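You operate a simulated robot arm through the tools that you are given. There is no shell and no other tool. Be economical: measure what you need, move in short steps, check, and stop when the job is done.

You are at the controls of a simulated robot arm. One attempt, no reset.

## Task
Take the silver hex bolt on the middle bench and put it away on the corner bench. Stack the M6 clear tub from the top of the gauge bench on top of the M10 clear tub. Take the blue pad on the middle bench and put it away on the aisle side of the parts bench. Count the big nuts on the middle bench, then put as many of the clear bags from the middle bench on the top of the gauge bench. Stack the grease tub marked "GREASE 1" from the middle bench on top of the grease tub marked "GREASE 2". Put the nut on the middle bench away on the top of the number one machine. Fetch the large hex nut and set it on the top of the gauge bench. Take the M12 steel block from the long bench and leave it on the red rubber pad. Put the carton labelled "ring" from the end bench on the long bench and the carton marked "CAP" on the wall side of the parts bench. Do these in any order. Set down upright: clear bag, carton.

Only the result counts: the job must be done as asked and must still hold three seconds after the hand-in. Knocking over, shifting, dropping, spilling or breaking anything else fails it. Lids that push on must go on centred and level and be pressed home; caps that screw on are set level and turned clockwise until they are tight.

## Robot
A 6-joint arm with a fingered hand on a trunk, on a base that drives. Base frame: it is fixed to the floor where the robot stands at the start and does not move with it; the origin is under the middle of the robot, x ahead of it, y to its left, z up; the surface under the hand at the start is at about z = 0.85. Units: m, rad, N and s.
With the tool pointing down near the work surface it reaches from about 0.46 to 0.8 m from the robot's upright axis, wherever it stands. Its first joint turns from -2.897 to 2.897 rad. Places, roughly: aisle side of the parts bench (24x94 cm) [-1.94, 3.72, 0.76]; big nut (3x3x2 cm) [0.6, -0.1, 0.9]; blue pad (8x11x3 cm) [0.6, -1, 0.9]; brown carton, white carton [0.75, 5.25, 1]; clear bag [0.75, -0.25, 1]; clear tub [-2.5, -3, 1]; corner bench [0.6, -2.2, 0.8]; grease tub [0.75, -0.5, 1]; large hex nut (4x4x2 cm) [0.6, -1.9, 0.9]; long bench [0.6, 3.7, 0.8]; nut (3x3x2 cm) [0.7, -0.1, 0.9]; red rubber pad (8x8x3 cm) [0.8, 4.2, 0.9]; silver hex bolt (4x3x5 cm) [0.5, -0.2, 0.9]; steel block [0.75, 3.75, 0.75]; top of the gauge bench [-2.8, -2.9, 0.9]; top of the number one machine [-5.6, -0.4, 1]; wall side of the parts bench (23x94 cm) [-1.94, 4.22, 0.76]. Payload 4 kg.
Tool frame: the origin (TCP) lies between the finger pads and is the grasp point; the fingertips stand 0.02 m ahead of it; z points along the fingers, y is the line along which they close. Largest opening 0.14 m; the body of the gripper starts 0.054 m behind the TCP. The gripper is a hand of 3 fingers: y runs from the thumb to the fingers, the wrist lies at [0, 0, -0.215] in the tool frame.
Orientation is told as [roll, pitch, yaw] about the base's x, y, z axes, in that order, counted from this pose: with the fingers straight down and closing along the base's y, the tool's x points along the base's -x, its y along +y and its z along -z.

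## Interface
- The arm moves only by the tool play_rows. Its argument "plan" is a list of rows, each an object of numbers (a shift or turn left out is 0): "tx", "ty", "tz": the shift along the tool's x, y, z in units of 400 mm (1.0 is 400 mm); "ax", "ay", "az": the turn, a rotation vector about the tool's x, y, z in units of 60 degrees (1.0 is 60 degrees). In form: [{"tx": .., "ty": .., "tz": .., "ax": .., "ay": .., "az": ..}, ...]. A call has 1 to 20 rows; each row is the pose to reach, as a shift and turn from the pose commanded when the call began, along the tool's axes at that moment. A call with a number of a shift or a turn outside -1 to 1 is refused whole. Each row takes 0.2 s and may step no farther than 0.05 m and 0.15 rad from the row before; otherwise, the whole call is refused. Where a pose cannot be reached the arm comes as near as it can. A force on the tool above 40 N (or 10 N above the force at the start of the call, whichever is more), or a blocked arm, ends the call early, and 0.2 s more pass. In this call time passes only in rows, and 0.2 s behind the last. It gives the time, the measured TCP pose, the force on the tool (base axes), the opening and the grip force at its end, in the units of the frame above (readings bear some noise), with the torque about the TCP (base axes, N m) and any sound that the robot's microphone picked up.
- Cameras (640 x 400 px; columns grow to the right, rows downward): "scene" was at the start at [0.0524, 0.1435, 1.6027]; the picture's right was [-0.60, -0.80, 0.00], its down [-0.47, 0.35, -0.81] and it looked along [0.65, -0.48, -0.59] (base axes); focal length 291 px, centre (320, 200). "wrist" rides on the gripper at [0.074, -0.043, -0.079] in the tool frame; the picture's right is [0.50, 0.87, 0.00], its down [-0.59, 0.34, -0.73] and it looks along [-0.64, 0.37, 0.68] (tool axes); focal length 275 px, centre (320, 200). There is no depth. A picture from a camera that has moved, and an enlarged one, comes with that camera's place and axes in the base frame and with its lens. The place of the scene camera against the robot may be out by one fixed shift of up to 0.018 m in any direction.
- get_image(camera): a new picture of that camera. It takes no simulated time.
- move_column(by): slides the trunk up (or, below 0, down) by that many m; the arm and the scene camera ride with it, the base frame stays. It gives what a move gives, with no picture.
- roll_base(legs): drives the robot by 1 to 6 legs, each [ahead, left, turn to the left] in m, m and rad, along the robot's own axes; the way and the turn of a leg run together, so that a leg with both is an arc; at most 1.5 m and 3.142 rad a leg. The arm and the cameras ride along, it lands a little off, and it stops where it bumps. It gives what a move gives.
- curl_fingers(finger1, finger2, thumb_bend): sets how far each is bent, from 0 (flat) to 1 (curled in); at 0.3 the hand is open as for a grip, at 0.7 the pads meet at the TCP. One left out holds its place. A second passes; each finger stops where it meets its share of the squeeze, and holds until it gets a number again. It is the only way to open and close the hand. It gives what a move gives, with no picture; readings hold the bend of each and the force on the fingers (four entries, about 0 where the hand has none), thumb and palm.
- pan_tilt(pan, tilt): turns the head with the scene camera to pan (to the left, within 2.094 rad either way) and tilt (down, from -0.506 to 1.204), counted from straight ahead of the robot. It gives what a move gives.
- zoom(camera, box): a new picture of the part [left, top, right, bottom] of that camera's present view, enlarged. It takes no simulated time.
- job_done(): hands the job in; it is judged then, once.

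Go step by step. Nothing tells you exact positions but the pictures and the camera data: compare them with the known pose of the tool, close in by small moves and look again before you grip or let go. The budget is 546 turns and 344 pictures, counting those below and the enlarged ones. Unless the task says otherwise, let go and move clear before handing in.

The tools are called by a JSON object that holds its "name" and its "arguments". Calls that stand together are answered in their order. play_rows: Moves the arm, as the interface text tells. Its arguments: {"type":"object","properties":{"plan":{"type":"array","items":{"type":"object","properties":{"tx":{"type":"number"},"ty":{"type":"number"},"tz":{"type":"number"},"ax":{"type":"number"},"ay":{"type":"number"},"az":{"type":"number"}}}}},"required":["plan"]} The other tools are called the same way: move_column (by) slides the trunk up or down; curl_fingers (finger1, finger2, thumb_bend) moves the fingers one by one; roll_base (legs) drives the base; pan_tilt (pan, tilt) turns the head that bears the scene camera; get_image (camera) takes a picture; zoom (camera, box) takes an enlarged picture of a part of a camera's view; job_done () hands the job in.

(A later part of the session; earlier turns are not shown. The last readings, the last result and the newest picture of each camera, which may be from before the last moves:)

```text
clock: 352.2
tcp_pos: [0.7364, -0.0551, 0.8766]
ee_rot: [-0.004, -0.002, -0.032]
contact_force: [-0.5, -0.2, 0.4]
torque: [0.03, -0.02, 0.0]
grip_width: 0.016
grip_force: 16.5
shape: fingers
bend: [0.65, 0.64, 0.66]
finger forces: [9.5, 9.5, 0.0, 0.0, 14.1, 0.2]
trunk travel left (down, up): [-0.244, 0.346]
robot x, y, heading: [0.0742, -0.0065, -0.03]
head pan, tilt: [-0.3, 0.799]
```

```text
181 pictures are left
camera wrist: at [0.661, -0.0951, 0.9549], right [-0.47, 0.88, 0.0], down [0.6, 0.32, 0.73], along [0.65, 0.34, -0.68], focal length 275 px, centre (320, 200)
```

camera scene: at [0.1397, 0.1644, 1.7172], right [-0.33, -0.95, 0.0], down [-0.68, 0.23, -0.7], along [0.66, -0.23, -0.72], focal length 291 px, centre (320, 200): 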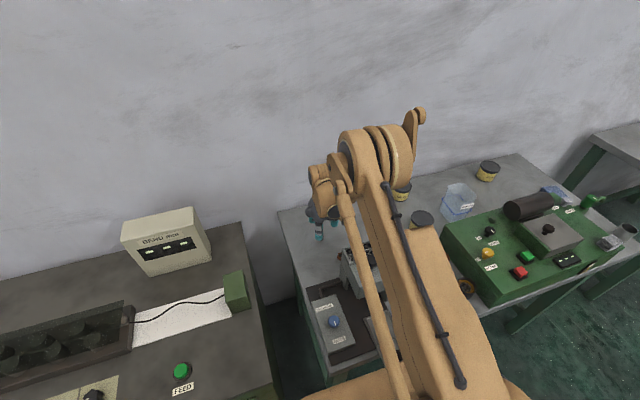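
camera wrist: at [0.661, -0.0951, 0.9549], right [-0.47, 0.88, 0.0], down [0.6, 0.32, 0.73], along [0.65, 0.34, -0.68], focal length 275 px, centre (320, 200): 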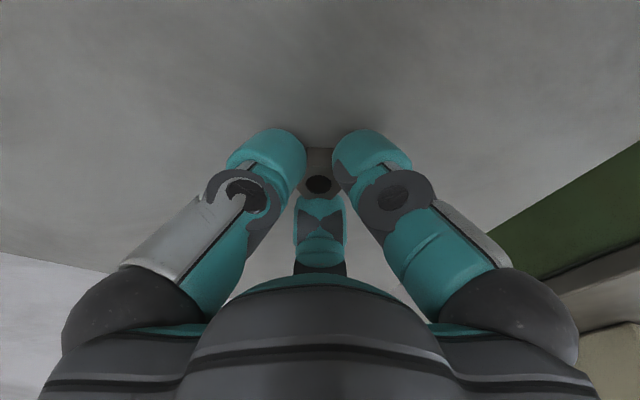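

Nut gripped. Lift, back away and look toward the number one machine.

{"name": "move_column", "arguments": {"by": 0.34}}

{"name": "roll_base", "arguments": {"legs": [[-0.5, 0, 0.03]]}}

{"name": "pan_tilt", "arguments": {"pan": 2.09, "tilt": 0.45}}

{"name": "get_image", "arguments": {"camera": "scene"}}

{"name": "pan_tilt", "arguments": {"pan": -2.09, "tilt": 0.45}}

{"name": "get_image", "arguments": {"camera": "scene"}}

```text
clock: 355.5
tcp_pos: [0.7364, -0.0549, 1.2144]
ee_rot: [-0.003, -0.002, -0.034]
contact_force: [0.4, 0.2, -0.1]
torque: [0.0, 0.0, 0.02]
grip_width: 0.0163
grip_force: 16.5
shape: fingers
bend: [0.65, 0.64, 0.66]
finger forces: [9.6, 9.6, 0.1, 0.1, 14.1, 0.1]
trunk travel left (down, up): [-0.584, 0.006]
robot x, y, heading: [0.0746, -0.0032, -0.036]
head pan, tilt: [-0.3, 0.799]
```

```text
clock: 358.4
tcp_pos: [0.2389, -0.0289, 1.2156]
ee_rot: [-0.002, -0.004, -0.008]
contact_force: [-1.2, -0.2, -0.1]
torque: [0.02, -0.03, 0.01]
grip_width: 0.0165
grip_force: 16.2
shape: fingers
bend: [0.65, 0.64, 0.66]
finger forces: [9.6, 9.6, 0.0, 0.0, 14.1, 0.0]
trunk travel left (down, up): [-0.584, 0.006]
robot x, y, heading: [-0.4279, 0.0089, -0.005]
head pan, tilt: [-0.3, 0.799]
```

```text
clock: 360.6
tcp_pos: [0.239, -0.028, 1.2155]
ee_rot: [-0.004, -0.002, -0.007]
contact_force: [0.4, 0.7, -0.8]
torque: [0.02, 0.0, -0.03]
grip_width: 0.0161
grip_force: 16.4
shape: fingers
bend: [0.65, 0.64, 0.66]
finger forces: [9.5, 9.6, 0.0, 0.1, 14.1, 0.0]
trunk travel left (down, up): [-0.584, 0.006]
robot x, y, heading: [-0.4234, 0.0058, -0.006]
head pan, tilt: [2.089, 0.45]
```

```text
180 pictures are left
camera scene: at [-0.4841, 0.2803, 2.0276], right [0.87, 0.49, 0.0], down [0.21, -0.38, -0.9], along [-0.44, 0.79, -0.44], focal length 291 px, centre (320, 200)
```

scene: 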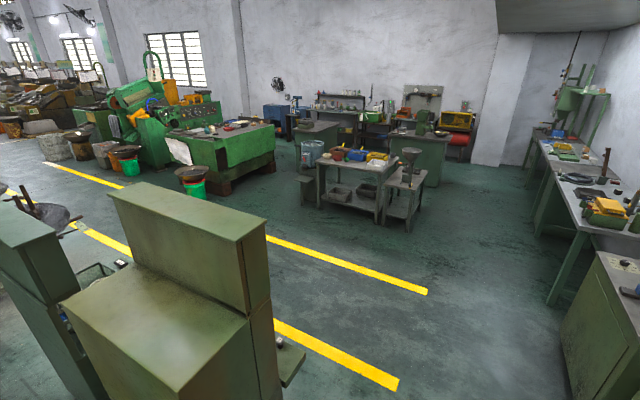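

```text
clock: 364.0
tcp_pos: [0.2391, -0.0289, 1.2146]
ee_rot: [-0.005, -0.002, -0.007]
contact_force: [-0.6, -0.8, -0.8]
torque: [0.02, 0.01, 0.01]
grip_width: 0.0163
grip_force: 16.8
shape: fingers
bend: [0.65, 0.64, 0.66]
finger forces: [9.6, 9.6, 0.0, 0.1, 14.1, 0.1]
trunk travel left (down, up): [-0.584, 0.006]
robot x, y, heading: [-0.4222, -0.0012, -0.007]
head pan, tilt: [-2.089, 0.45]
```

```text
179 pictures are left
camera scene: at [-0.4852, 0.1206, 2.0276], right [-0.87, 0.5, 0.0], down [0.22, 0.38, -0.9], along [-0.45, -0.78, -0.43], focal length 291 px, centre (320, 200)
```

scene: 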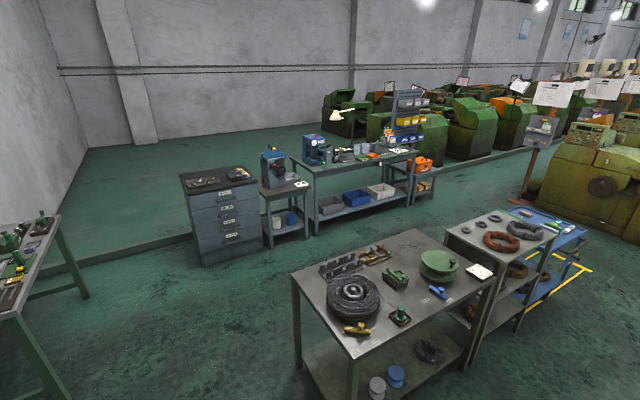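

I go around via the aisle at y≈-1.75, face -x and drive toward the machine.

{"name": "roll_base", "arguments": {"legs": [[0, -1.3, 0], [0, -0.45, 0], [0, 0, -1.57], [0, 0, -1.57], [1.4, 0, 0], [0.8, 0, 0]]}}

{"name": "pan_tilt", "arguments": {"pan": -0.1, "tilt": 0.45}}

{"name": "get_image", "arguments": {"camera": "scene"}}

```text
clock: 391.0
tcp_pos: [-3.263, -1.8305, 1.2154]
ee_rot: [-0.004, -0.002, -3.105]
contact_force: [-0.2, 0.5, -0.1]
torque: [0.0, 0.0, -0.01]
grip_width: 0.0156
grip_force: 15.7
shape: fingers
bend: [0.65, 0.64, 0.66]
finger forces: [7.7, 9.5, 0.1, 0.0, 14.1, 0.0]
trunk travel left (down, up): [-0.584, 0.006]
robot x, y, heading: [-2.6041, -1.8339, -3.1]
head pan, tilt: [-2.089, 0.45]
```

```text
clock: 392.9
tcp_pos: [-3.263, -1.8318, 1.2151]
ee_rot: [-0.005, -0.002, -3.104]
contact_force: [0.1, -0.2, 0.0]
torque: [0.01, 0.0, 0.01]
grip_width: 0.0154
grip_force: 15.3
shape: fingers
bend: [0.65, 0.64, 0.66]
finger forces: [7.7, 9.6, 0.1, 0.0, 14.0, 0.1]
trunk travel left (down, up): [-0.584, 0.006]
robot x, y, heading: [-2.5994, -1.832, -3.107]
head pan, tilt: [-0.099, 0.45]
```

```text
178 pictures are left
camera scene: at [-2.6634, -2.0111, 2.0275], right [0.06, 1.0, 0.0], down [0.43, -0.03, -0.9], along [-0.9, 0.05, -0.44], focal length 291 px, centre (320, 200)
```

scene: 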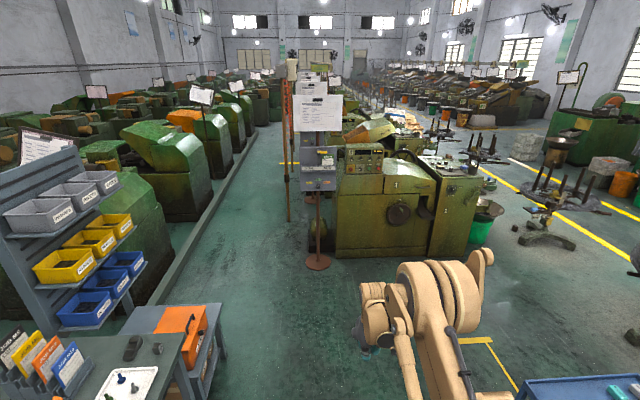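

{"name": "zoom", "arguments": {"camera": "scene", "box": [300, 90, 500, 270]}}

```text
2.22 times, centred on (400, 180) of scene
camera zoom: at [-2.6634, -2.0111, 2.0275], right [0.06, 1.0, 0.0], down [0.43, -0.03, -0.9], along [-0.9, 0.05, -0.44], focal length 646 px, centre (142, 244)
```

zoom: 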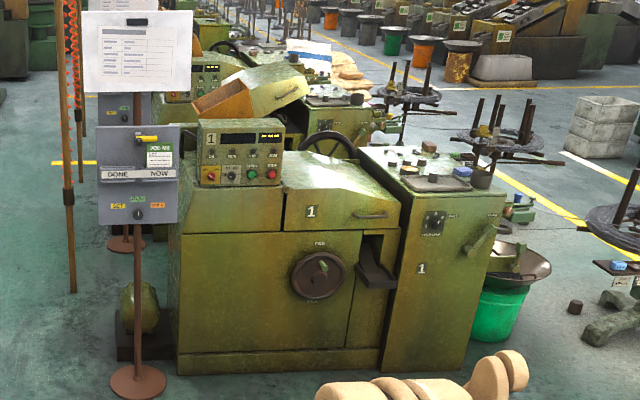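

I see the machine marked "1"; its right-hand top at about (-5.5,-0.4) holds several small parts. I drive in front of it.

{"name": "roll_base", "arguments": {"legs": [[1.5, 0, -0.035], [0.1, -1.35, 0]]}}

{"name": "pan_tilt", "arguments": {"pan": 0.0, "tilt": 0.6}}

{"name": "get_image", "arguments": {"camera": "scene"}}

{"name": "get_image", "arguments": {"camera": "wrist"}}

```text
clock: 406.6
tcp_pos: [-4.856, -0.5105, 1.2148]
ee_rot: [-0.004, -0.003, 3.135]
contact_force: [0.3, 0.4, -0.2]
torque: [0.0, 0.03, 0.0]
grip_width: 0.0155
grip_force: 15.7
shape: fingers
bend: [0.65, 0.64, 0.66]
finger forces: [7.8, 9.6, 0.1, 0.0, 14.0, 0.1]
trunk travel left (down, up): [-0.584, 0.006]
robot x, y, heading: [-4.1886, -0.5391, 3.144]
head pan, tilt: [-0.099, 0.45]
```

```text
clock: 407.3
tcp_pos: [-4.8543, -0.5097, 1.2153]
ee_rot: [-0.003, -0.002, 3.136]
contact_force: [0.0, -0.3, 0.1]
torque: [-0.04, -0.01, 0.01]
grip_width: 0.0154
grip_force: 15.7
shape: fingers
bend: [0.65, 0.64, 0.66]
finger forces: [7.7, 9.7, 0.0, 0.0, 14.1, 0.0]
trunk travel left (down, up): [-0.584, 0.006]
robot x, y, heading: [-4.1901, -0.5405, 3.139]
head pan, tilt: [0.0, 0.6]
```

```text
176 pictures are left
camera scene: at [-4.2595, -0.7238, 2.014], right [0.0, 1.0, 0.0], down [0.56, 0.0, -0.83], along [-0.83, 0.0, -0.56], focal length 291 px, centre (320, 200)
```

scene: 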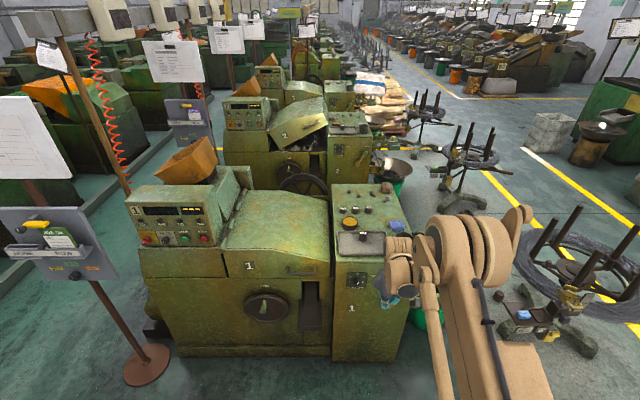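

```text
175 pictures are left
camera wrist: at [-4.7792, -0.468, 1.2949], right [0.5, -0.87, 0.0], down [-0.59, -0.34, 0.74], along [-0.64, -0.36, -0.68], focal length 275 px, centre (320, 200)
```

wrist: 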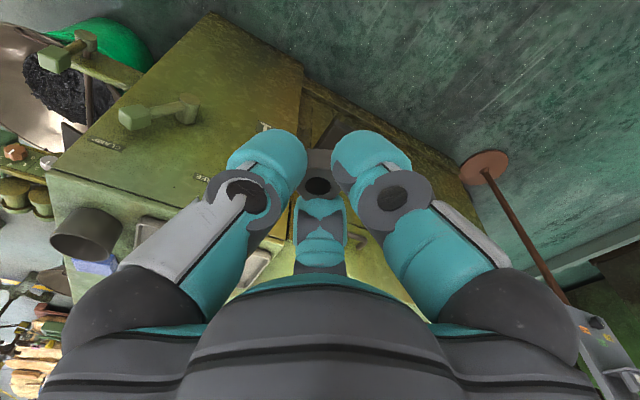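

{"name": "zoom", "arguments": {"camera": "scene", "box": [310, 160, 450, 290]}}

{"name": "zoom", "arguments": {"camera": "wrist", "box": [0, 0, 330, 310]}}

```text
3.08 times, centred on (380, 225) of scene
camera zoom: at [-4.2595, -0.7238, 2.014], right [0.0, 1.0, 0.0], down [0.56, 0.0, -0.83], along [-0.83, 0.0, -0.56], focal length 895 px, centre (135, 123)
```

zoom: 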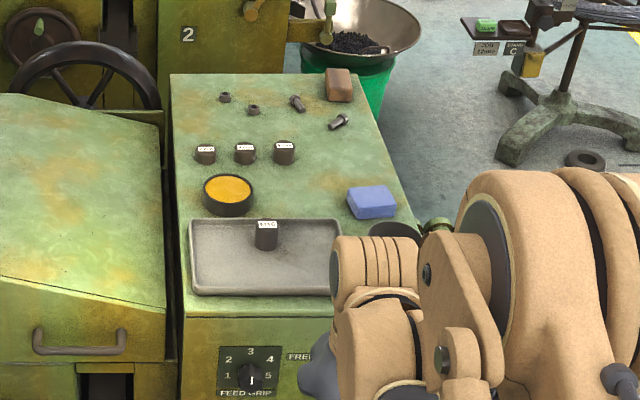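

```text
1.29 times, centred on (165, 155) of wrist
camera zoom: at [-4.7792, -0.468, 1.2949], right [0.5, -0.87, 0.0], down [-0.59, -0.34, 0.74], along [-0.64, -0.36, -0.68], focal length 355 px, centre (520, 258)
```

zoom: 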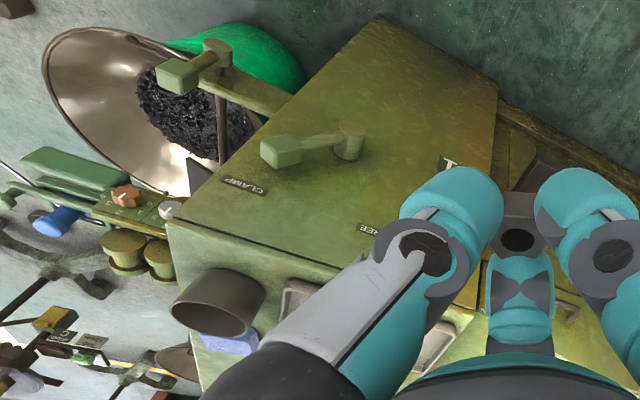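

I plan to put the nut on the free spot at about (-5.62,-0.405) between the pad, cup and cylinders. I drive closer.

{"name": "roll_base", "arguments": {"legs": [[0, -0.105, 0], [0.66, 0, 0]]}}

{"name": "get_image", "arguments": {"camera": "wrist"}}

{"name": "pan_tilt", "arguments": {"pan": -0.1, "tilt": 0.85}}

{"name": "get_image", "arguments": {"camera": "scene"}}

```text
clock: 411.7
tcp_pos: [-5.5069, -0.4, 1.215]
ee_rot: [-0.003, -0.002, 3.131]
contact_force: [-0.6, 0.0, -1.2]
torque: [0.02, -0.02, -0.01]
grip_width: 0.0156
grip_force: 15.5
shape: fingers
bend: [0.65, 0.64, 0.66]
finger forces: [7.8, 9.7, 0.1, 0.1, 14.1, 0.0]
trunk travel left (down, up): [-0.584, 0.006]
robot x, y, heading: [-4.8457, -0.4283, 3.136]
head pan, tilt: [0.0, 0.6]
```

```text
172 pictures are left
camera wrist: at [-5.4313, -0.3579, 1.2948], right [0.49, -0.87, 0.0], down [-0.59, -0.34, 0.73], along [-0.64, -0.36, -0.68], focal length 275 px, centre (320, 200)
```

wrist: 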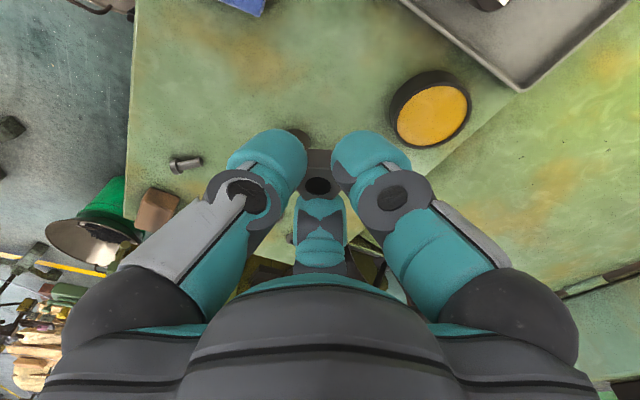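

```text
clock: 412.4
tcp_pos: [-5.5064, -0.4002, 1.2166]
ee_rot: [-0.003, -0.002, 3.131]
contact_force: [-0.6, 0.0, -0.9]
torque: [-0.01, -0.02, 0.02]
grip_width: 0.0153
grip_force: 15.6
shape: fingers
bend: [0.65, 0.64, 0.66]
finger forces: [7.8, 9.6, 0.1, 0.0, 13.9, 0.0]
trunk travel left (down, up): [-0.584, 0.006]
robot x, y, heading: [-4.8409, -0.4309, 3.134]
head pan, tilt: [-0.099, 0.85]
```

```text
171 pictures are left
camera scene: at [-4.9018, -0.6086, 1.9931], right [0.11, 0.99, 0.0], down [0.75, -0.08, -0.66], along [-0.66, 0.07, -0.75], focal length 291 px, centre (320, 200)
```

scene: 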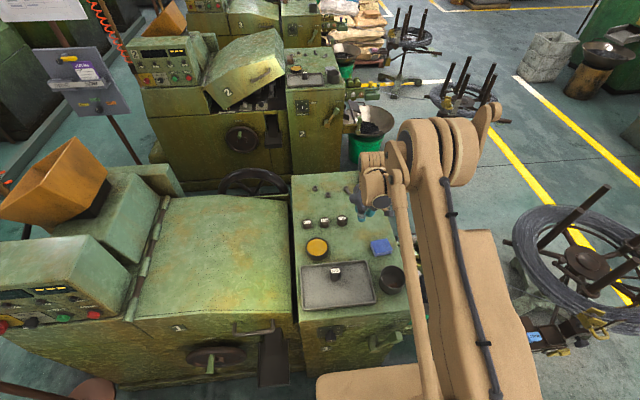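

{"name": "zoom", "arguments": {"camera": "scene", "box": [280, 170, 420, 330]}}

```text
2.50 times, centred on (350, 250) of scene
camera zoom: at [-4.9018, -0.6086, 1.9931], right [0.11, 0.99, 0.0], down [0.75, -0.08, -0.66], along [-0.66, 0.07, -0.75], focal length 727 px, centre (245, 75)
```

zoom: 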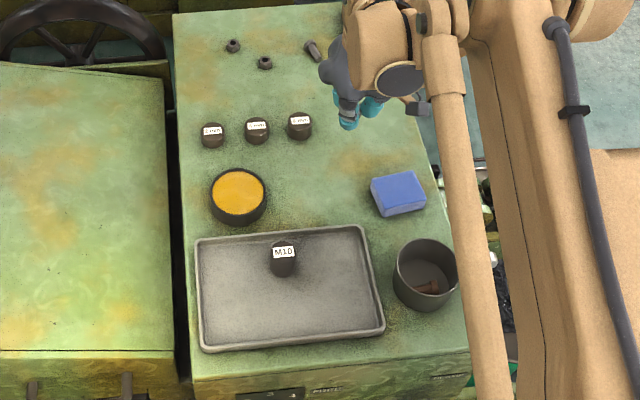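

{"name": "play_rows", "arguments": {"plan": [{"tx": -0.06, "ty": 0.012}, {"tx": -0.1225, "ty": 0.025}]}}

{"name": "move_column", "arguments": {"by": -0.15}}

{"name": "get_image", "arguments": {"camera": "wrist"}}

{"name": "zoom", "arguments": {"camera": "scene", "box": [280, 150, 420, 310]}}

```text
clock: 413.0
tcp_pos: [-5.5555, -0.4092, 1.2136]
ee_rot: [-0.003, -0.001, 3.129]
contact_force: [-0.6, 0.2, -0.3]
torque: [0.03, -0.01, 0.01]
grip_width: 0.0156
grip_force: 15.7
shape: fingers
bend: [0.65, 0.64, 0.66]
finger forces: [7.6, 9.5, 0.1, 0.1, 14.0, 0.0]
trunk travel left (down, up): [-0.584, 0.006]
robot x, y, heading: [-4.8458, -0.4338, 3.134]
head pan, tilt: [-0.099, 0.85]
```

```text
clock: 414.8
tcp_pos: [-5.5556, -0.4085, 1.066]
ee_rot: [-0.005, -0.004, 3.131]
contact_force: [-0.2, 0.5, 0.4]
torque: [0.0, 0.03, 0.02]
grip_width: 0.0153
grip_force: 15.3
shape: fingers
bend: [0.65, 0.64, 0.66]
finger forces: [7.8, 9.5, 0.0, 0.0, 13.9, 0.1]
trunk travel left (down, up): [-0.434, 0.156]
robot x, y, heading: [-4.8471, -0.4307, 3.135]
head pan, tilt: [-0.099, 0.85]
```

```text
169 pictures are left
camera wrist: at [-5.4797, -0.3671, 1.1453], right [0.49, -0.87, 0.0], down [-0.59, -0.34, 0.74], along [-0.64, -0.36, -0.68], focal length 275 px, centre (320, 200)
```

wrist: 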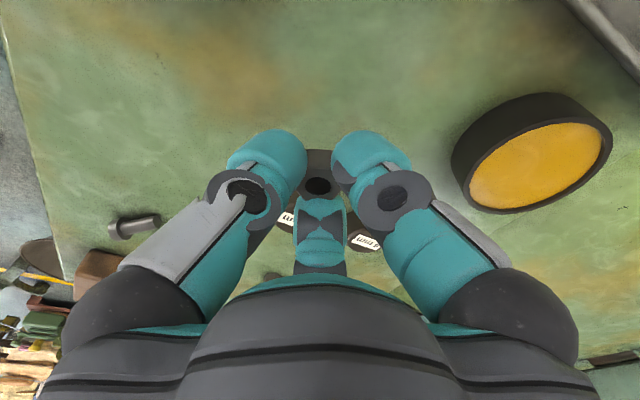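

```text
2.50 times, centred on (350, 230) of scene
camera zoom: at [-4.9018, -0.6086, 1.8432], right [0.11, 0.99, 0.0], down [0.75, -0.08, -0.66], along [-0.66, 0.07, -0.75], focal length 727 px, centre (245, 125)
```

zoom: 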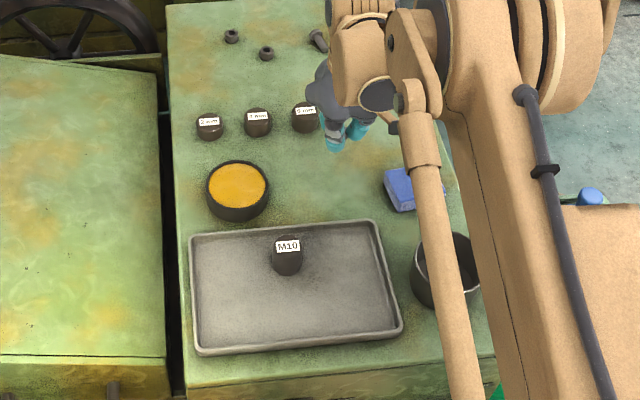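

{"name": "play_rows", "arguments": {"plan": [{"tx": 0.039, "ty": 0.016}]}}

{"name": "move_column", "arguments": {"by": -0.045}}

{"name": "get_image", "arguments": {"camera": "wrist"}}

{"name": "zoom", "arguments": {"camera": "scene", "box": [300, 150, 400, 250]}}

```text
clock: 415.2
tcp_pos: [-5.5397, -0.416, 1.0659]
ee_rot: [-0.004, -0.003, 3.133]
contact_force: [0.2, 0.0, -0.2]
torque: [-0.03, 0.02, 0.01]
grip_width: 0.0156
grip_force: 15.8
shape: fingers
bend: [0.65, 0.64, 0.66]
finger forces: [7.8, 9.6, 0.0, 0.0, 14.0, 0.0]
trunk travel left (down, up): [-0.434, 0.156]
robot x, y, heading: [-4.843, -0.4303, 3.136]
head pan, tilt: [-0.099, 0.85]
```

```text
clock: 416.1
tcp_pos: [-5.5402, -0.4163, 1.0211]
ee_rot: [-0.003, -0.004, 3.132]
contact_force: [0.3, 0.1, -0.9]
torque: [-0.01, 0.01, 0.02]
grip_width: 0.0157
grip_force: 15.5
shape: fingers
bend: [0.65, 0.64, 0.66]
finger forces: [7.7, 9.5, 0.1, 0.0, 13.9, 0.1]
trunk travel left (down, up): [-0.389, 0.201]
robot x, y, heading: [-4.8434, -0.4316, 3.134]
head pan, tilt: [-0.099, 0.85]
```

```text
167 pictures are left
camera wrist: at [-5.4644, -0.374, 1.1001], right [0.49, -0.87, 0.0], down [-0.59, -0.34, 0.74], along [-0.64, -0.36, -0.68], focal length 275 px, centre (320, 200)
```

wrist: 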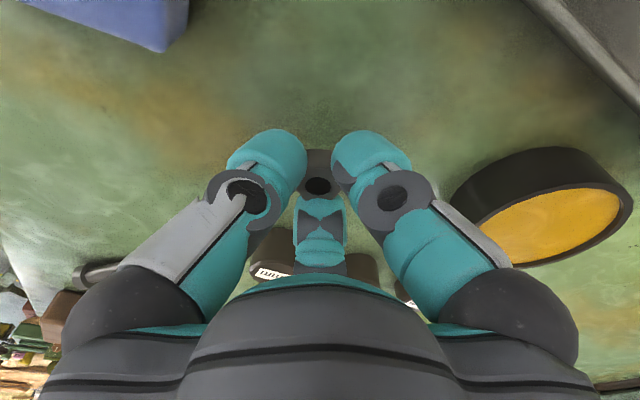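

```text
4.00 times, centred on (350, 200) of scene
camera zoom: at [-4.9016, -0.6086, 1.7981], right [0.11, 0.99, 0.0], down [0.75, -0.08, -0.66], along [-0.66, 0.07, -0.75], focal length 1163 px, centre (200, 200)
```

zoom: 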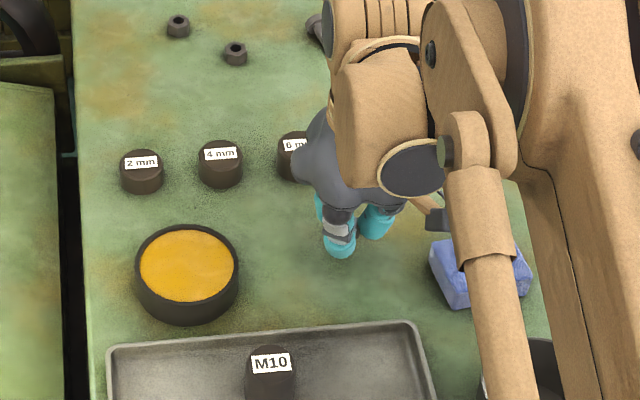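

{"name": "play_rows", "arguments": {"plan": [{"tz": 0.02}, {"tz": 0.0375}]}}

{"name": "play_rows", "arguments": {"plan": [{"tz": 0.01}]}}

```text
clock: 416.6
tcp_pos: [-5.5392, -0.4159, 1.0054]
ee_rot: [-0.004, -0.004, 3.13]
contact_force: [-1.6, -0.1, -0.6]
torque: [-0.01, 0.02, 0.03]
grip_width: 0.0157
grip_force: 15.7
shape: fingers
bend: [0.65, 0.64, 0.66]
finger forces: [7.8, 9.5, 0.0, 0.0, 13.9, 0.0]
trunk travel left (down, up): [-0.389, 0.201]
robot x, y, heading: [-4.8457, -0.4348, 3.132]
head pan, tilt: [-0.099, 0.85]
```

```text
clock: 417.1
tcp_pos: [-5.5407, -0.416, 1.0024]
ee_rot: [-0.004, -0.001, 3.132]
contact_force: [0.6, 0.0, -1.2]
torque: [-0.03, -0.02, -0.02]
grip_width: 0.0156
grip_force: 15.5
shape: fingers
bend: [0.65, 0.64, 0.66]
finger forces: [7.8, 9.6, 0.1, 0.0, 13.9, 0.0]
trunk travel left (down, up): [-0.389, 0.201]
robot x, y, heading: [-4.8435, -0.4324, 3.134]
head pan, tilt: [-0.099, 0.85]
```

{"name": "play_rows", "arguments": {"plan": [{"tz": 0.01}]}}

{"name": "get_image", "arguments": {"camera": "wrist"}}

```text
clock: 417.4
tcp_pos: [-5.5396, -0.4161, 0.9971]
ee_rot: [-0.002, -0.002, 3.132]
contact_force: [-0.1, -0.2, -0.6]
torque: [0.02, -0.01, 0.0]
grip_width: 0.0153
grip_force: 16.1
shape: fingers
bend: [0.65, 0.64, 0.66]
finger forces: [7.8, 9.6, 0.0, 0.0, 13.9, 0.1]
trunk travel left (down, up): [-0.389, 0.201]
robot x, y, heading: [-4.8462, -0.43, 3.13]
head pan, tilt: [-0.099, 0.85]
```

```text
165 pictures are left
camera wrist: at [-5.4645, -0.3738, 1.0771], right [0.49, -0.87, 0.0], down [-0.59, -0.34, 0.73], along [-0.64, -0.36, -0.68], focal length 275 px, centre (320, 200)
```

wrist: 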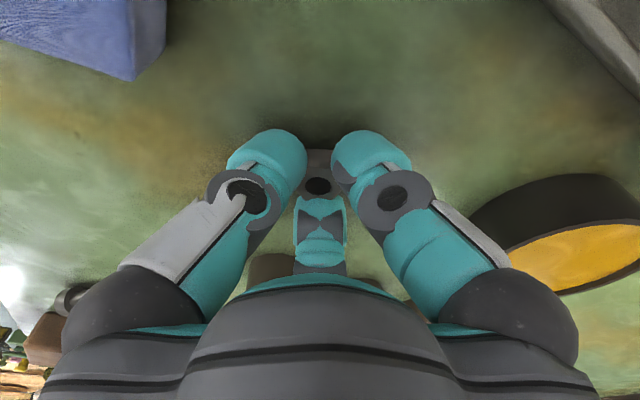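

{"name": "play_rows", "arguments": {"plan": [{"tz": 0.01}]}}

{"name": "play_rows", "arguments": {"plan": [{"tz": 0.0075}]}}

```text
clock: 417.9
tcp_pos: [-5.5403, -0.4155, 0.9959]
ee_rot: [-0.004, -0.004, 3.13]
contact_force: [-1.7, -0.4, 8.5]
torque: [-0.15, 0.27, 0.04]
grip_width: 0.0155
grip_force: 20.3
shape: fingers
bend: [0.65, 0.64, 0.66]
finger forces: [7.9, 18.5, 0.0, 0.1, 13.9, 0.0]
trunk travel left (down, up): [-0.389, 0.201]
robot x, y, heading: [-4.8469, -0.4329, 3.134]
head pan, tilt: [-0.099, 0.85]
```

```text
clock: 418.4
tcp_pos: [-5.54, -0.4165, 0.9941]
ee_rot: [-0.004, -0.009, 3.13]
contact_force: [-3.1, 0.5, 26.8]
torque: [-0.25, 0.41, -0.01]
grip_width: 0.0153
grip_force: 32.2
shape: fingers
bend: [0.65, 0.65, 0.66]
finger forces: [13.0, 32.3, 0.0, 0.0, 19.4, 0.0]
trunk travel left (down, up): [-0.389, 0.201]
robot x, y, heading: [-4.8428, -0.4318, 3.133]
head pan, tilt: [-0.099, 0.85]
stopped in row 1: the force on the tool passed its limit at 43 N (the readings are from after the stop); the commanded pose is now the measured one
```

{"name": "play_rows", "arguments": {"plan": [{"tz": -0.0075}]}}

{"name": "curl_fingers", "arguments": {"finger1": 0.61, "finger2": 0.61, "thumb_bend": 0.61}}

{"name": "play_rows", "arguments": {"plan": [{"tz": -0.0125}]}}

{"name": "curl_fingers", "arguments": {"finger1": 0.56, "finger2": 0.57, "thumb_bend": 0.57}}

{"name": "get_image", "arguments": {"camera": "wrist"}}

```text
clock: 418.8
tcp_pos: [-5.5393, -0.4153, 0.9949]
ee_rot: [-0.003, -0.006, 3.132]
contact_force: [-0.2, -1.3, 2.5]
torque: [-0.08, 0.04, 0.03]
grip_width: 0.0151
grip_force: 18.7
shape: fingers
bend: [0.65, 0.64, 0.66]
finger forces: [9.2, 13.5, 0.0, 0.0, 15.1, 0.0]
trunk travel left (down, up): [-0.389, 0.201]
robot x, y, heading: [-4.8476, -0.4301, 3.135]
head pan, tilt: [-0.099, 0.85]
```

```text
clock: 419.8
tcp_pos: [-5.5395, -0.4141, 0.9961]
ee_rot: [-0.004, -0.004, 3.131]
contact_force: [-0.7, 1.5, 12.4]
torque: [0.1, -0.02, -0.02]
grip_width: 0.024
grip_force: 6.0
shape: fingers
bend: [0.62, 0.62, 0.62]
finger forces: [3.6, 2.8, 0.1, 0.0, 6.1, 0.0]
trunk travel left (down, up): [-0.389, 0.201]
robot x, y, heading: [-4.8426, -0.4323, 3.134]
head pan, tilt: [-0.099, 0.85]
```

```text
clock: 420.2
tcp_pos: [-5.5399, -0.4154, 1.0001]
ee_rot: [-0.004, -0.004, 3.13]
contact_force: [-0.2, -0.3, 1.0]
torque: [0.0, 0.0, -0.01]
grip_width: 0.0285
grip_force: 0.1
shape: fingers
bend: [0.61, 0.61, 0.61]
finger forces: [0.1, 0.0, 0.1, 0.0, 0.0, 0.0]
trunk travel left (down, up): [-0.389, 0.201]
robot x, y, heading: [-4.8458, -0.4336, 3.136]
head pan, tilt: [-0.099, 0.85]
```

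```text
clock: 421.2
tcp_pos: [-5.5403, -0.4152, 0.9999]
ee_rot: [-0.004, -0.005, 3.131]
contact_force: [0.6, 0.0, 0.0]
torque: [-0.05, 0.03, 0.0]
grip_width: 0.0448
grip_force: 0.0
shape: fingers
bend: [0.56, 0.56, 0.56]
finger forces: [0.1, 0.1, 0.0, 0.0, 0.1, 0.0]
trunk travel left (down, up): [-0.389, 0.201]
robot x, y, heading: [-4.8462, -0.4293, 3.137]
head pan, tilt: [-0.099, 0.85]
```

```text
164 pictures are left
camera wrist: at [-5.4647, -0.3733, 1.0787], right [0.49, -0.87, 0.0], down [-0.59, -0.34, 0.74], along [-0.64, -0.36, -0.68], focal length 275 px, centre (320, 200)
```

wrist: 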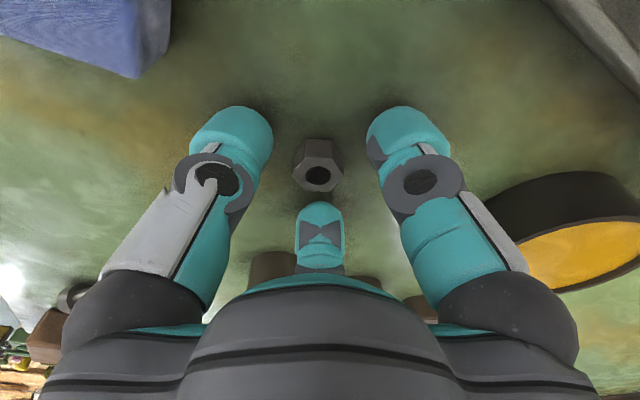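

Nut placed. Rise and return to the middle bench for the grease tubs and the pad.

{"name": "move_column", "arguments": {"by": 0.19}}

{"name": "zoom", "arguments": {"camera": "scene", "box": [280, 170, 420, 330]}}

{"name": "roll_base", "arguments": {"legs": [[-0.65, 0, 0], [0, 1.4, 0], [-1.5, 0, 0], [-1.5, 0, 0], [-0.75, 0, 0], [0, 0, 1.575]]}}

{"name": "roll_base", "arguments": {"legs": [[0, 0, 1.575], [0, 1.3, 0]]}}

{"name": "pan_tilt", "arguments": {"pan": -0.2, "tilt": 0.75}}

{"name": "get_image", "arguments": {"camera": "scene"}}

```text
clock: 423.3
tcp_pos: [-5.5411, -0.4152, 1.1884]
ee_rot: [-0.003, -0.003, 3.13]
contact_force: [-1.0, -0.4, 0.2]
torque: [0.03, 0.01, 0.03]
grip_width: 0.0446
grip_force: 0.0
shape: fingers
bend: [0.56, 0.56, 0.56]
finger forces: [0.0, 0.1, 0.0, 0.1, 0.0, 0.0]
trunk travel left (down, up): [-0.579, 0.011]
robot x, y, heading: [-4.8455, -0.4306, 3.133]
head pan, tilt: [-0.099, 0.85]
```

```text
2.50 times, centred on (350, 250) of scene
camera zoom: at [-4.9022, -0.6086, 1.988], right [0.11, 0.99, 0.0], down [0.75, -0.08, -0.66], along [-0.66, 0.07, -0.75], focal length 727 px, centre (245, 75)
```

zoom: 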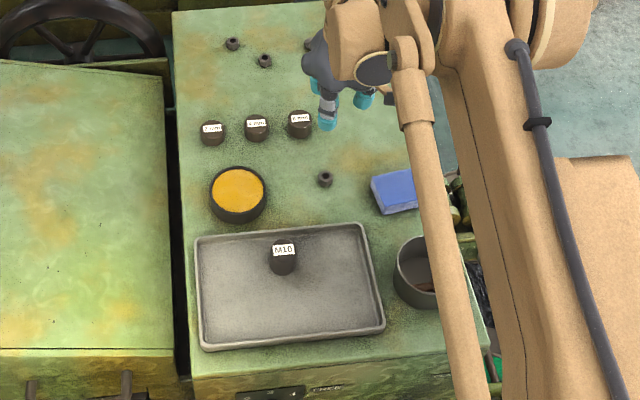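

```text
clock: 455.3
tcp_pos: [-0.4015, -2.5123, 1.1891]
ee_rot: [-0.003, -0.005, -1.518]
contact_force: [-0.1, -0.5, 0.1]
torque: [0.01, -0.03, 0.03]
grip_width: 0.0445
grip_force: 0.0
shape: fingers
bend: [0.56, 0.56, 0.56]
finger forces: [0.0, 0.1, 0.0, 0.0, 0.1, 0.0]
trunk travel left (down, up): [-0.579, 0.011]
robot x, y, heading: [-0.4266, -1.8161, -1.515]
head pan, tilt: [-0.099, 0.85]
```

```text
clock: 465.5
tcp_pos: [0.1784, -0.5344, 1.1899]
ee_rot: [-0.004, -0.005, 0.069]
contact_force: [-1.1, 0.0, -0.5]
torque: [0.0, -0.02, 0.0]
grip_width: 0.0443
grip_force: 0.0
shape: fingers
bend: [0.56, 0.56, 0.56]
finger forces: [0.0, 0.0, 0.0, 0.1, 0.0, 0.0]
trunk travel left (down, up): [-0.579, 0.011]
robot x, y, heading: [-0.515, -0.5686, 0.068]
head pan, tilt: [-0.099, 0.85]
```

```text
clock: 466.2
tcp_pos: [0.179, -0.5332, 1.1896]
ee_rot: [-0.004, -0.005, 0.068]
contact_force: [1.0, -0.1, 0.0]
torque: [-0.03, -0.02, 0.0]
grip_width: 0.0445
grip_force: 0.1
shape: fingers
bend: [0.56, 0.56, 0.56]
finger forces: [0.0, 0.0, 0.0, 0.0, 0.0, 0.0]
trunk travel left (down, up): [-0.579, 0.011]
robot x, y, heading: [-0.5151, -0.5696, 0.071]
head pan, tilt: [-0.201, 0.75]
```

```text
162 pictures are left
camera scene: at [-0.4654, -0.3864, 1.996], right [-0.13, -0.99, 0.0], down [-0.68, 0.09, -0.73], along [0.72, -0.09, -0.68], focal length 291 px, centre (320, 200)
```

scene: 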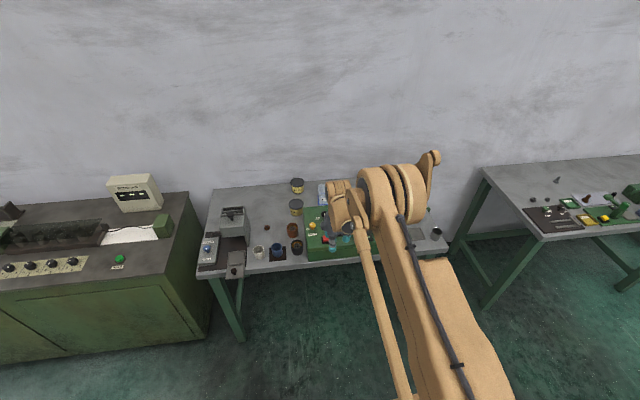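

{"name": "roll_base", "arguments": {"legs": [[0.45, 0.2, -0.07]]}}

{"name": "pan_tilt", "arguments": {"pan": -0.35, "tilt": 0.75}}

{"name": "get_image", "arguments": {"camera": "scene"}}

{"name": "get_image", "arguments": {"camera": "wrist"}}

```text
clock: 469.1
tcp_pos: [0.6255, -0.365, 1.1899]
ee_rot: [-0.006, -0.002, -0.001]
contact_force: [0.2, 0.0, -0.9]
torque: [0.03, 0.03, 0.01]
grip_width: 0.0447
grip_force: 0.1
shape: fingers
bend: [0.56, 0.56, 0.56]
finger forces: [0.0, 0.0, 0.1, 0.0, 0.0, 0.0]
trunk travel left (down, up): [-0.579, 0.011]
robot x, y, heading: [-0.0722, -0.3537, 0.002]
head pan, tilt: [-0.201, 0.75]
```

```text
clock: 469.8
tcp_pos: [0.6239, -0.3649, 1.1889]
ee_rot: [-0.002, -0.005, 0.0]
contact_force: [-0.2, 0.0, -0.5]
torque: [-0.03, 0.0, 0.0]
grip_width: 0.0448
grip_force: 0.1
shape: fingers
bend: [0.56, 0.56, 0.56]
finger forces: [0.0, 0.0, 0.0, 0.0, 0.0, 0.0]
trunk travel left (down, up): [-0.579, 0.011]
robot x, y, heading: [-0.0733, -0.3562, 0.001]
head pan, tilt: [-0.351, 0.75]
```

```text
161 pictures are left
camera scene: at [-0.0113, -0.1868, 1.9961], right [-0.34, -0.94, 0.0], down [-0.64, 0.23, -0.73], along [0.69, -0.25, -0.68], focal length 291 px, centre (320, 200)
```

scene: 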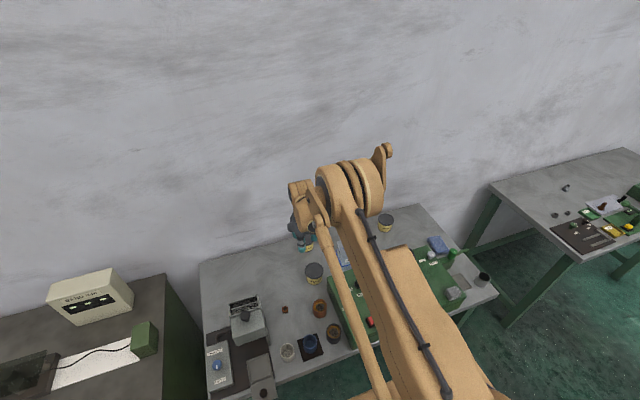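

```text
160 pictures are left
camera wrist: at [0.5507, -0.4083, 1.2687], right [-0.5, 0.87, 0.0], down [0.58, 0.34, 0.74], along [0.64, 0.36, -0.68], focal length 275 px, centre (320, 200)
```

wrist: 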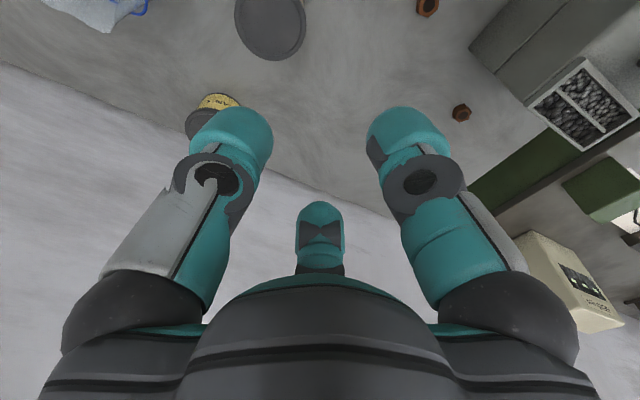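

{"name": "zoom", "arguments": {"camera": "scene", "box": [285, 225, 345, 295]}}

{"name": "zoom", "arguments": {"camera": "scene", "box": [360, 205, 410, 245]}}

```text
5.71 times, centred on (315, 260) of scene
camera zoom: at [-0.0113, -0.1868, 1.9961], right [-0.34, -0.94, 0.0], down [-0.64, 0.23, -0.73], along [0.69, -0.25, -0.68], focal length 1662 px, centre (349, -143)
```

zoom: 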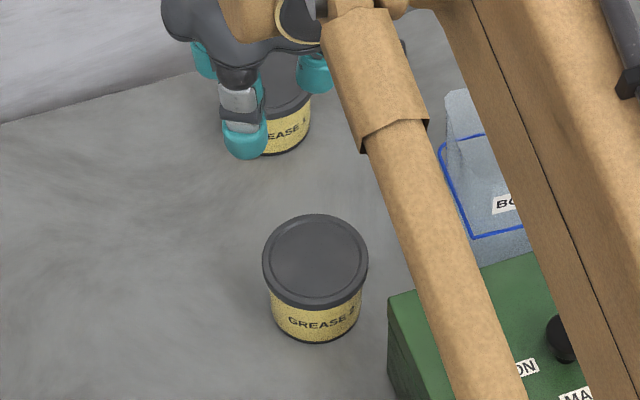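

```text
10.00 times, centred on (385, 225) of scene
camera zoom: at [-0.0113, -0.1868, 1.9961], right [-0.34, -0.94, 0.0], down [-0.64, 0.23, -0.73], along [0.69, -0.25, -0.68], focal length 2909 px, centre (-330, -50)
```

zoom: 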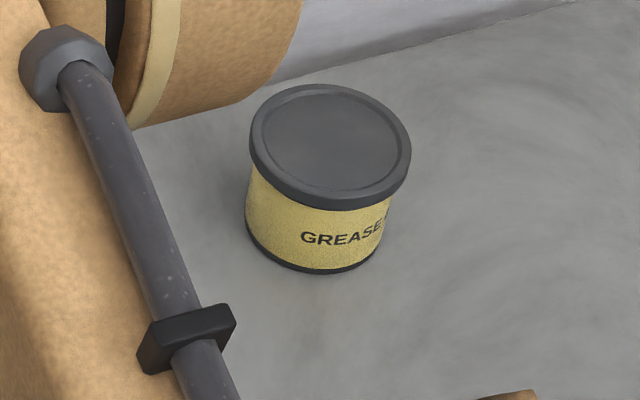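

{"name": "zoom", "arguments": {"camera": "scene", "box": [300, 262, 330, 286]}}

{"name": "roll_base", "arguments": {"legs": [[-0.25, -0.6, 0]]}}

{"name": "get_image", "arguments": {"camera": "scene"}}

```text
16.00 times, centred on (315, 274) of scene
camera zoom: at [-0.0113, -0.1868, 1.9961], right [-0.34, -0.94, 0.0], down [-0.64, 0.23, -0.73], along [0.69, -0.25, -0.68], focal length 4654 px, centre (400, -984)
```

zoom: 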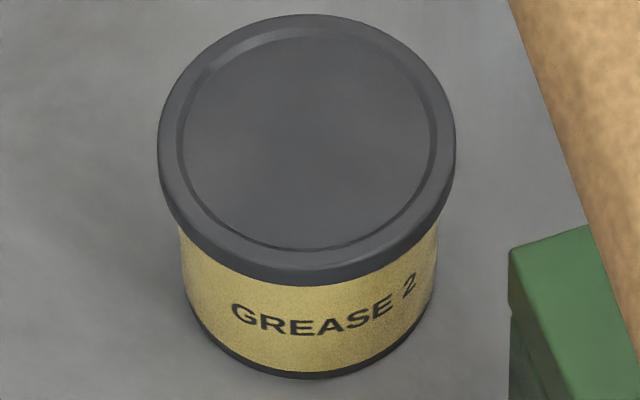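

```text
clock: 473.4
tcp_pos: [0.3795, -0.9745, 1.1898]
ee_rot: [-0.004, -0.005, -0.012]
contact_force: [0.3, 0.1, 0.2]
torque: [-0.02, 0.0, 0.0]
grip_width: 0.0447
grip_force: 0.0
shape: fingers
bend: [0.56, 0.56, 0.56]
finger forces: [0.1, 0.1, 0.1, 0.0, 0.0, 0.0]
trunk travel left (down, up): [-0.579, 0.011]
robot x, y, heading: [-0.3199, -0.9574, -0.01]
head pan, tilt: [-0.351, 0.75]
```

```text
156 pictures are left
camera scene: at [-0.2558, -0.7901, 1.9961], right [-0.35, -0.94, 0.0], down [-0.64, 0.24, -0.73], along [0.68, -0.26, -0.68], focal length 291 px, centre (320, 200)
```

scene: 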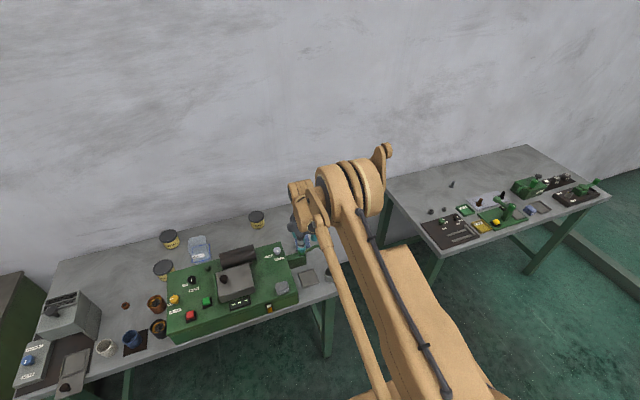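

{"name": "zoom", "arguments": {"camera": "scene", "box": [155, 227, 185, 252]}}

{"name": "zoom", "arguments": {"camera": "scene", "box": [242, 206, 272, 231]}}

```text
16.00 times, centred on (170, 240) of scene
camera zoom: at [-0.2558, -0.7901, 1.9961], right [-0.35, -0.94, 0.0], down [-0.64, 0.24, -0.73], along [0.68, -0.26, -0.68], focal length 4654 px, centre (2720, -432)
```

zoom: 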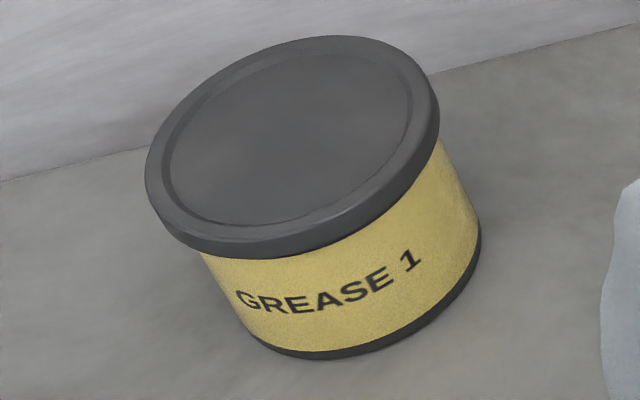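

```text
16.00 times, centred on (257, 218) of scene
camera zoom: at [-0.2558, -0.7901, 1.9961], right [-0.35, -0.94, 0.0], down [-0.64, 0.24, -0.73], along [0.68, -0.26, -0.68], focal length 4654 px, centre (1328, -96)
```

zoom: 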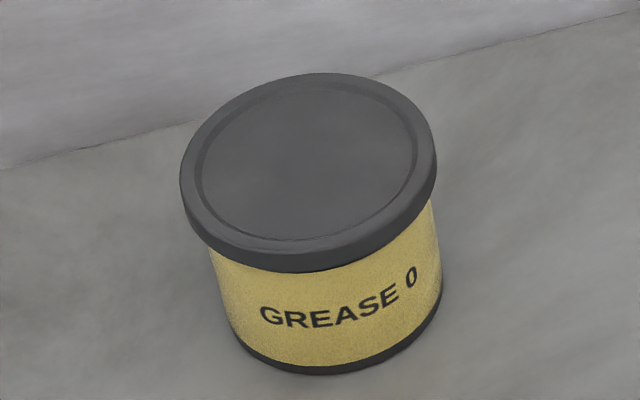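

GREASE 1 is the back tub, GREASE 2 the front-middle one. I return in front of them.

{"name": "roll_base", "arguments": {"legs": [[0, 0.58, 0.01], [0.38, 0, 0]]}}

{"name": "get_image", "arguments": {"camera": "wrist"}}

{"name": "pan_tilt", "arguments": {"pan": 0.0, "tilt": 0.85}}

{"name": "get_image", "arguments": {"camera": "scene"}}

```text
clock: 478.8
tcp_pos: [0.7615, -0.3824, 1.1897]
ee_rot: [-0.004, -0.004, -0.007]
contact_force: [-0.6, -0.4, -0.1]
torque: [-0.01, 0.02, 0.0]
grip_width: 0.0448
grip_force: 0.1
shape: fingers
bend: [0.56, 0.56, 0.56]
finger forces: [0.0, 0.1, 0.0, 0.1, 0.0, 0.0]
trunk travel left (down, up): [-0.579, 0.011]
robot x, y, heading: [0.0659, -0.3643, -0.006]
head pan, tilt: [-0.351, 0.75]
```

```text
153 pictures are left
camera wrist: at [0.6883, -0.4242, 1.2686], right [-0.49, 0.87, 0.0], down [0.59, 0.34, 0.74], along [0.64, 0.36, -0.68], focal length 275 px, centre (320, 200)
```

wrist: 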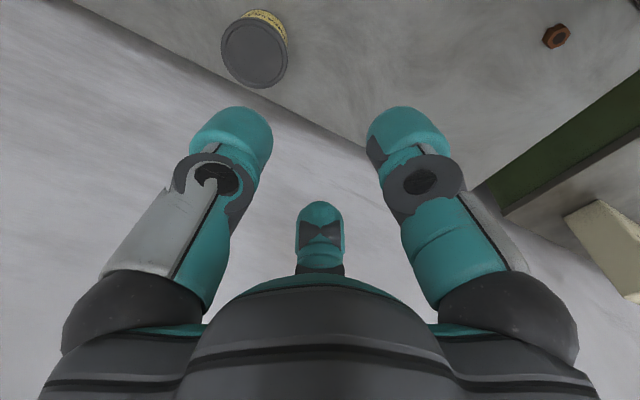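

```text
clock: 479.6
tcp_pos: [0.7622, -0.3818, 1.1891]
ee_rot: [-0.003, -0.005, -0.008]
contact_force: [0.0, 0.1, 0.2]
torque: [0.01, -0.02, -0.01]
grip_width: 0.0447
grip_force: 0.0
shape: fingers
bend: [0.56, 0.56, 0.56]
finger forces: [0.1, 0.0, 0.0, 0.1, 0.0, 0.0]
trunk travel left (down, up): [-0.579, 0.011]
robot x, y, heading: [0.0632, -0.367, -0.005]
head pan, tilt: [0.0, 0.85]
```

```text
152 pictures are left
camera scene: at [0.1269, -0.1715, 1.9881], right [0.0, -1.0, 0.0], down [-0.75, 0.0, -0.66], along [0.66, 0.0, -0.75], focal length 291 px, centre (320, 200)
```

scene: 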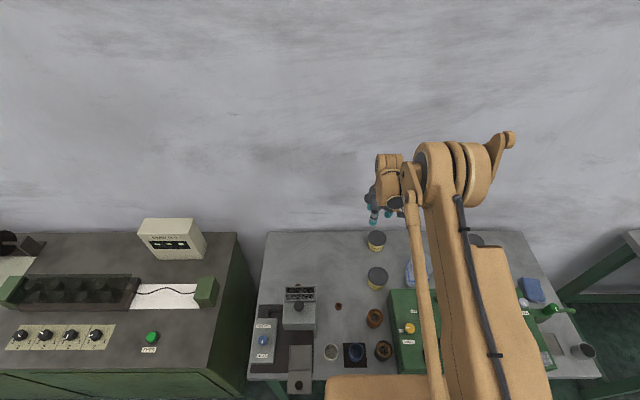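

{"name": "zoom", "arguments": {"camera": "scene", "box": [350, 220, 410, 300]}}

{"name": "zoom", "arguments": {"camera": "wrist", "box": [200, 0, 310, 100]}}

```text
5.00 times, centred on (380, 260) of scene
camera zoom: at [0.1269, -0.1715, 1.9881], right [0.0, -1.0, 0.0], down [-0.75, 0.0, -0.66], along [0.66, 0.0, -0.75], focal length 1454 px, centre (20, -100)
```

zoom: 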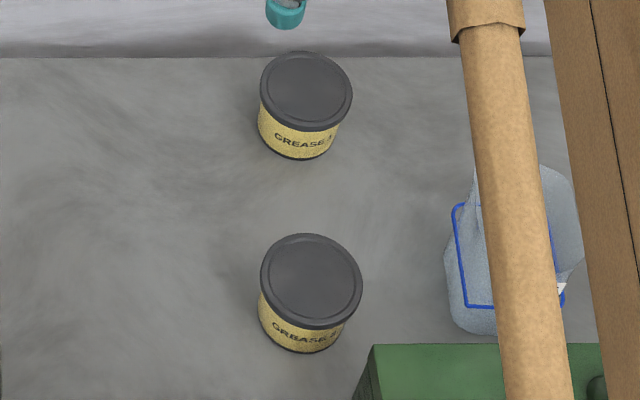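

```text
4.00 times, centred on (255, 50) of wrist
camera zoom: at [0.6876, -0.4242, 1.2689], right [-0.49, 0.87, -0.01], down [0.59, 0.34, 0.74], along [0.64, 0.36, -0.68], focal length 1101 px, centre (580, 800)
```

zoom: 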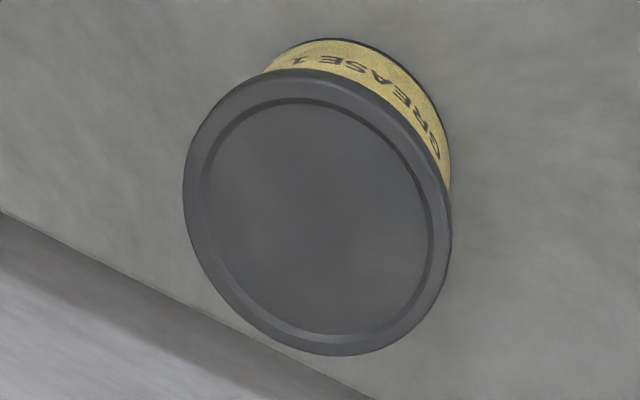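

GREASE 1 lid centre about (0.838,-0.432), top z≈0.91, close to the wall. I turn the hand 30° so no digit faces the wall, and adjust trunk/arm heights for reach.

{"name": "play_rows", "arguments": {"plan": [{"tz": -0.12}, {"tz": -0.24}, {"tz": -0.375}]}}

{"name": "move_column", "arguments": {"by": -0.22}}

{"name": "curl_fingers", "arguments": {"finger1": 0.37, "finger2": 0.37, "thumb_bend": 0.37}}

{"name": "play_rows", "arguments": {"plan": [{"tx": -0.05, "ty": -0.03, "az": -0.125}, {"tx": -0.1, "ty": -0.06, "az": -0.25}, {"tx": -0.15, "ty": -0.09, "az": -0.375}, {"tx": -0.19, "ty": -0.125, "az": -0.5}]}}

{"name": "get_image", "arguments": {"camera": "wrist"}}

```text
refused: row 3 steps farther than a row can; nothing moved
```

```text
clock: 481.9
tcp_pos: [0.7618, -0.3814, 0.9694]
ee_rot: [-0.004, -0.005, -0.008]
contact_force: [0.4, 0.5, 0.3]
torque: [0.02, 0.01, 0.01]
grip_width: 0.0448
grip_force: 0.1
shape: fingers
bend: [0.56, 0.56, 0.56]
finger forces: [0.0, 0.0, 0.0, 0.0, 0.0, 0.1]
trunk travel left (down, up): [-0.359, 0.231]
robot x, y, heading: [0.066, -0.3658, -0.006]
head pan, tilt: [0.0, 0.85]
```

```text
clock: 482.9
tcp_pos: [0.7631, -0.3817, 0.9705]
ee_rot: [-0.004, -0.005, -0.008]
contact_force: [0.2, -0.1, -0.4]
torque: [0.02, -0.04, -0.03]
grip_width: 0.1039
grip_force: 0.1
shape: fingers
bend: [0.37, 0.37, 0.37]
finger forces: [0.0, 0.0, 0.0, 0.0, 0.0, 0.1]
trunk travel left (down, up): [-0.359, 0.231]
robot x, y, heading: [0.0638, -0.367, -0.003]
head pan, tilt: [0.0, 0.85]
```

```text
clock: 483.9
tcp_pos: [0.8251, -0.4321, 0.9801]
ee_rot: [-0.005, -0.002, 0.519]
contact_force: [1.1, -0.7, 0.0]
torque: [-0.01, 0.0, 0.03]
grip_width: 0.104
grip_force: 0.1
shape: fingers
bend: [0.37, 0.37, 0.37]
finger forces: [0.1, 0.1, 0.1, 0.0, 0.0, 0.1]
out of reach, approached as far as the arm can: row 3, 4
trunk travel left (down, up): [-0.359, 0.231]
robot x, y, heading: [0.0662, -0.367, -0.0]
head pan, tilt: [0.0, 0.85]
```

```text
149 pictures are left
camera wrist: at [0.7811, -0.5055, 1.0602], right [-0.86, 0.5, -0.01], down [0.34, 0.59, 0.73], along [0.37, 0.63, -0.68], focal length 275 px, centre (320, 200)
```

wrist: 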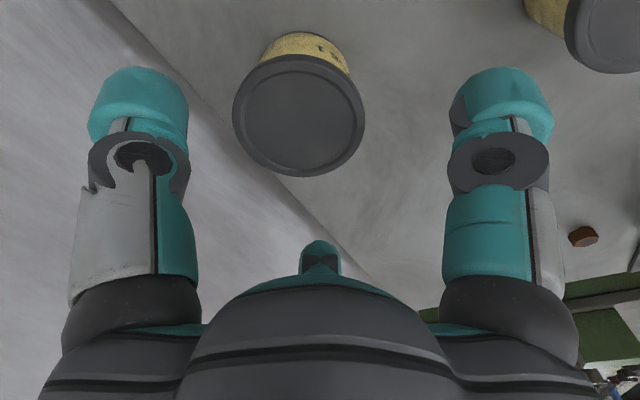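

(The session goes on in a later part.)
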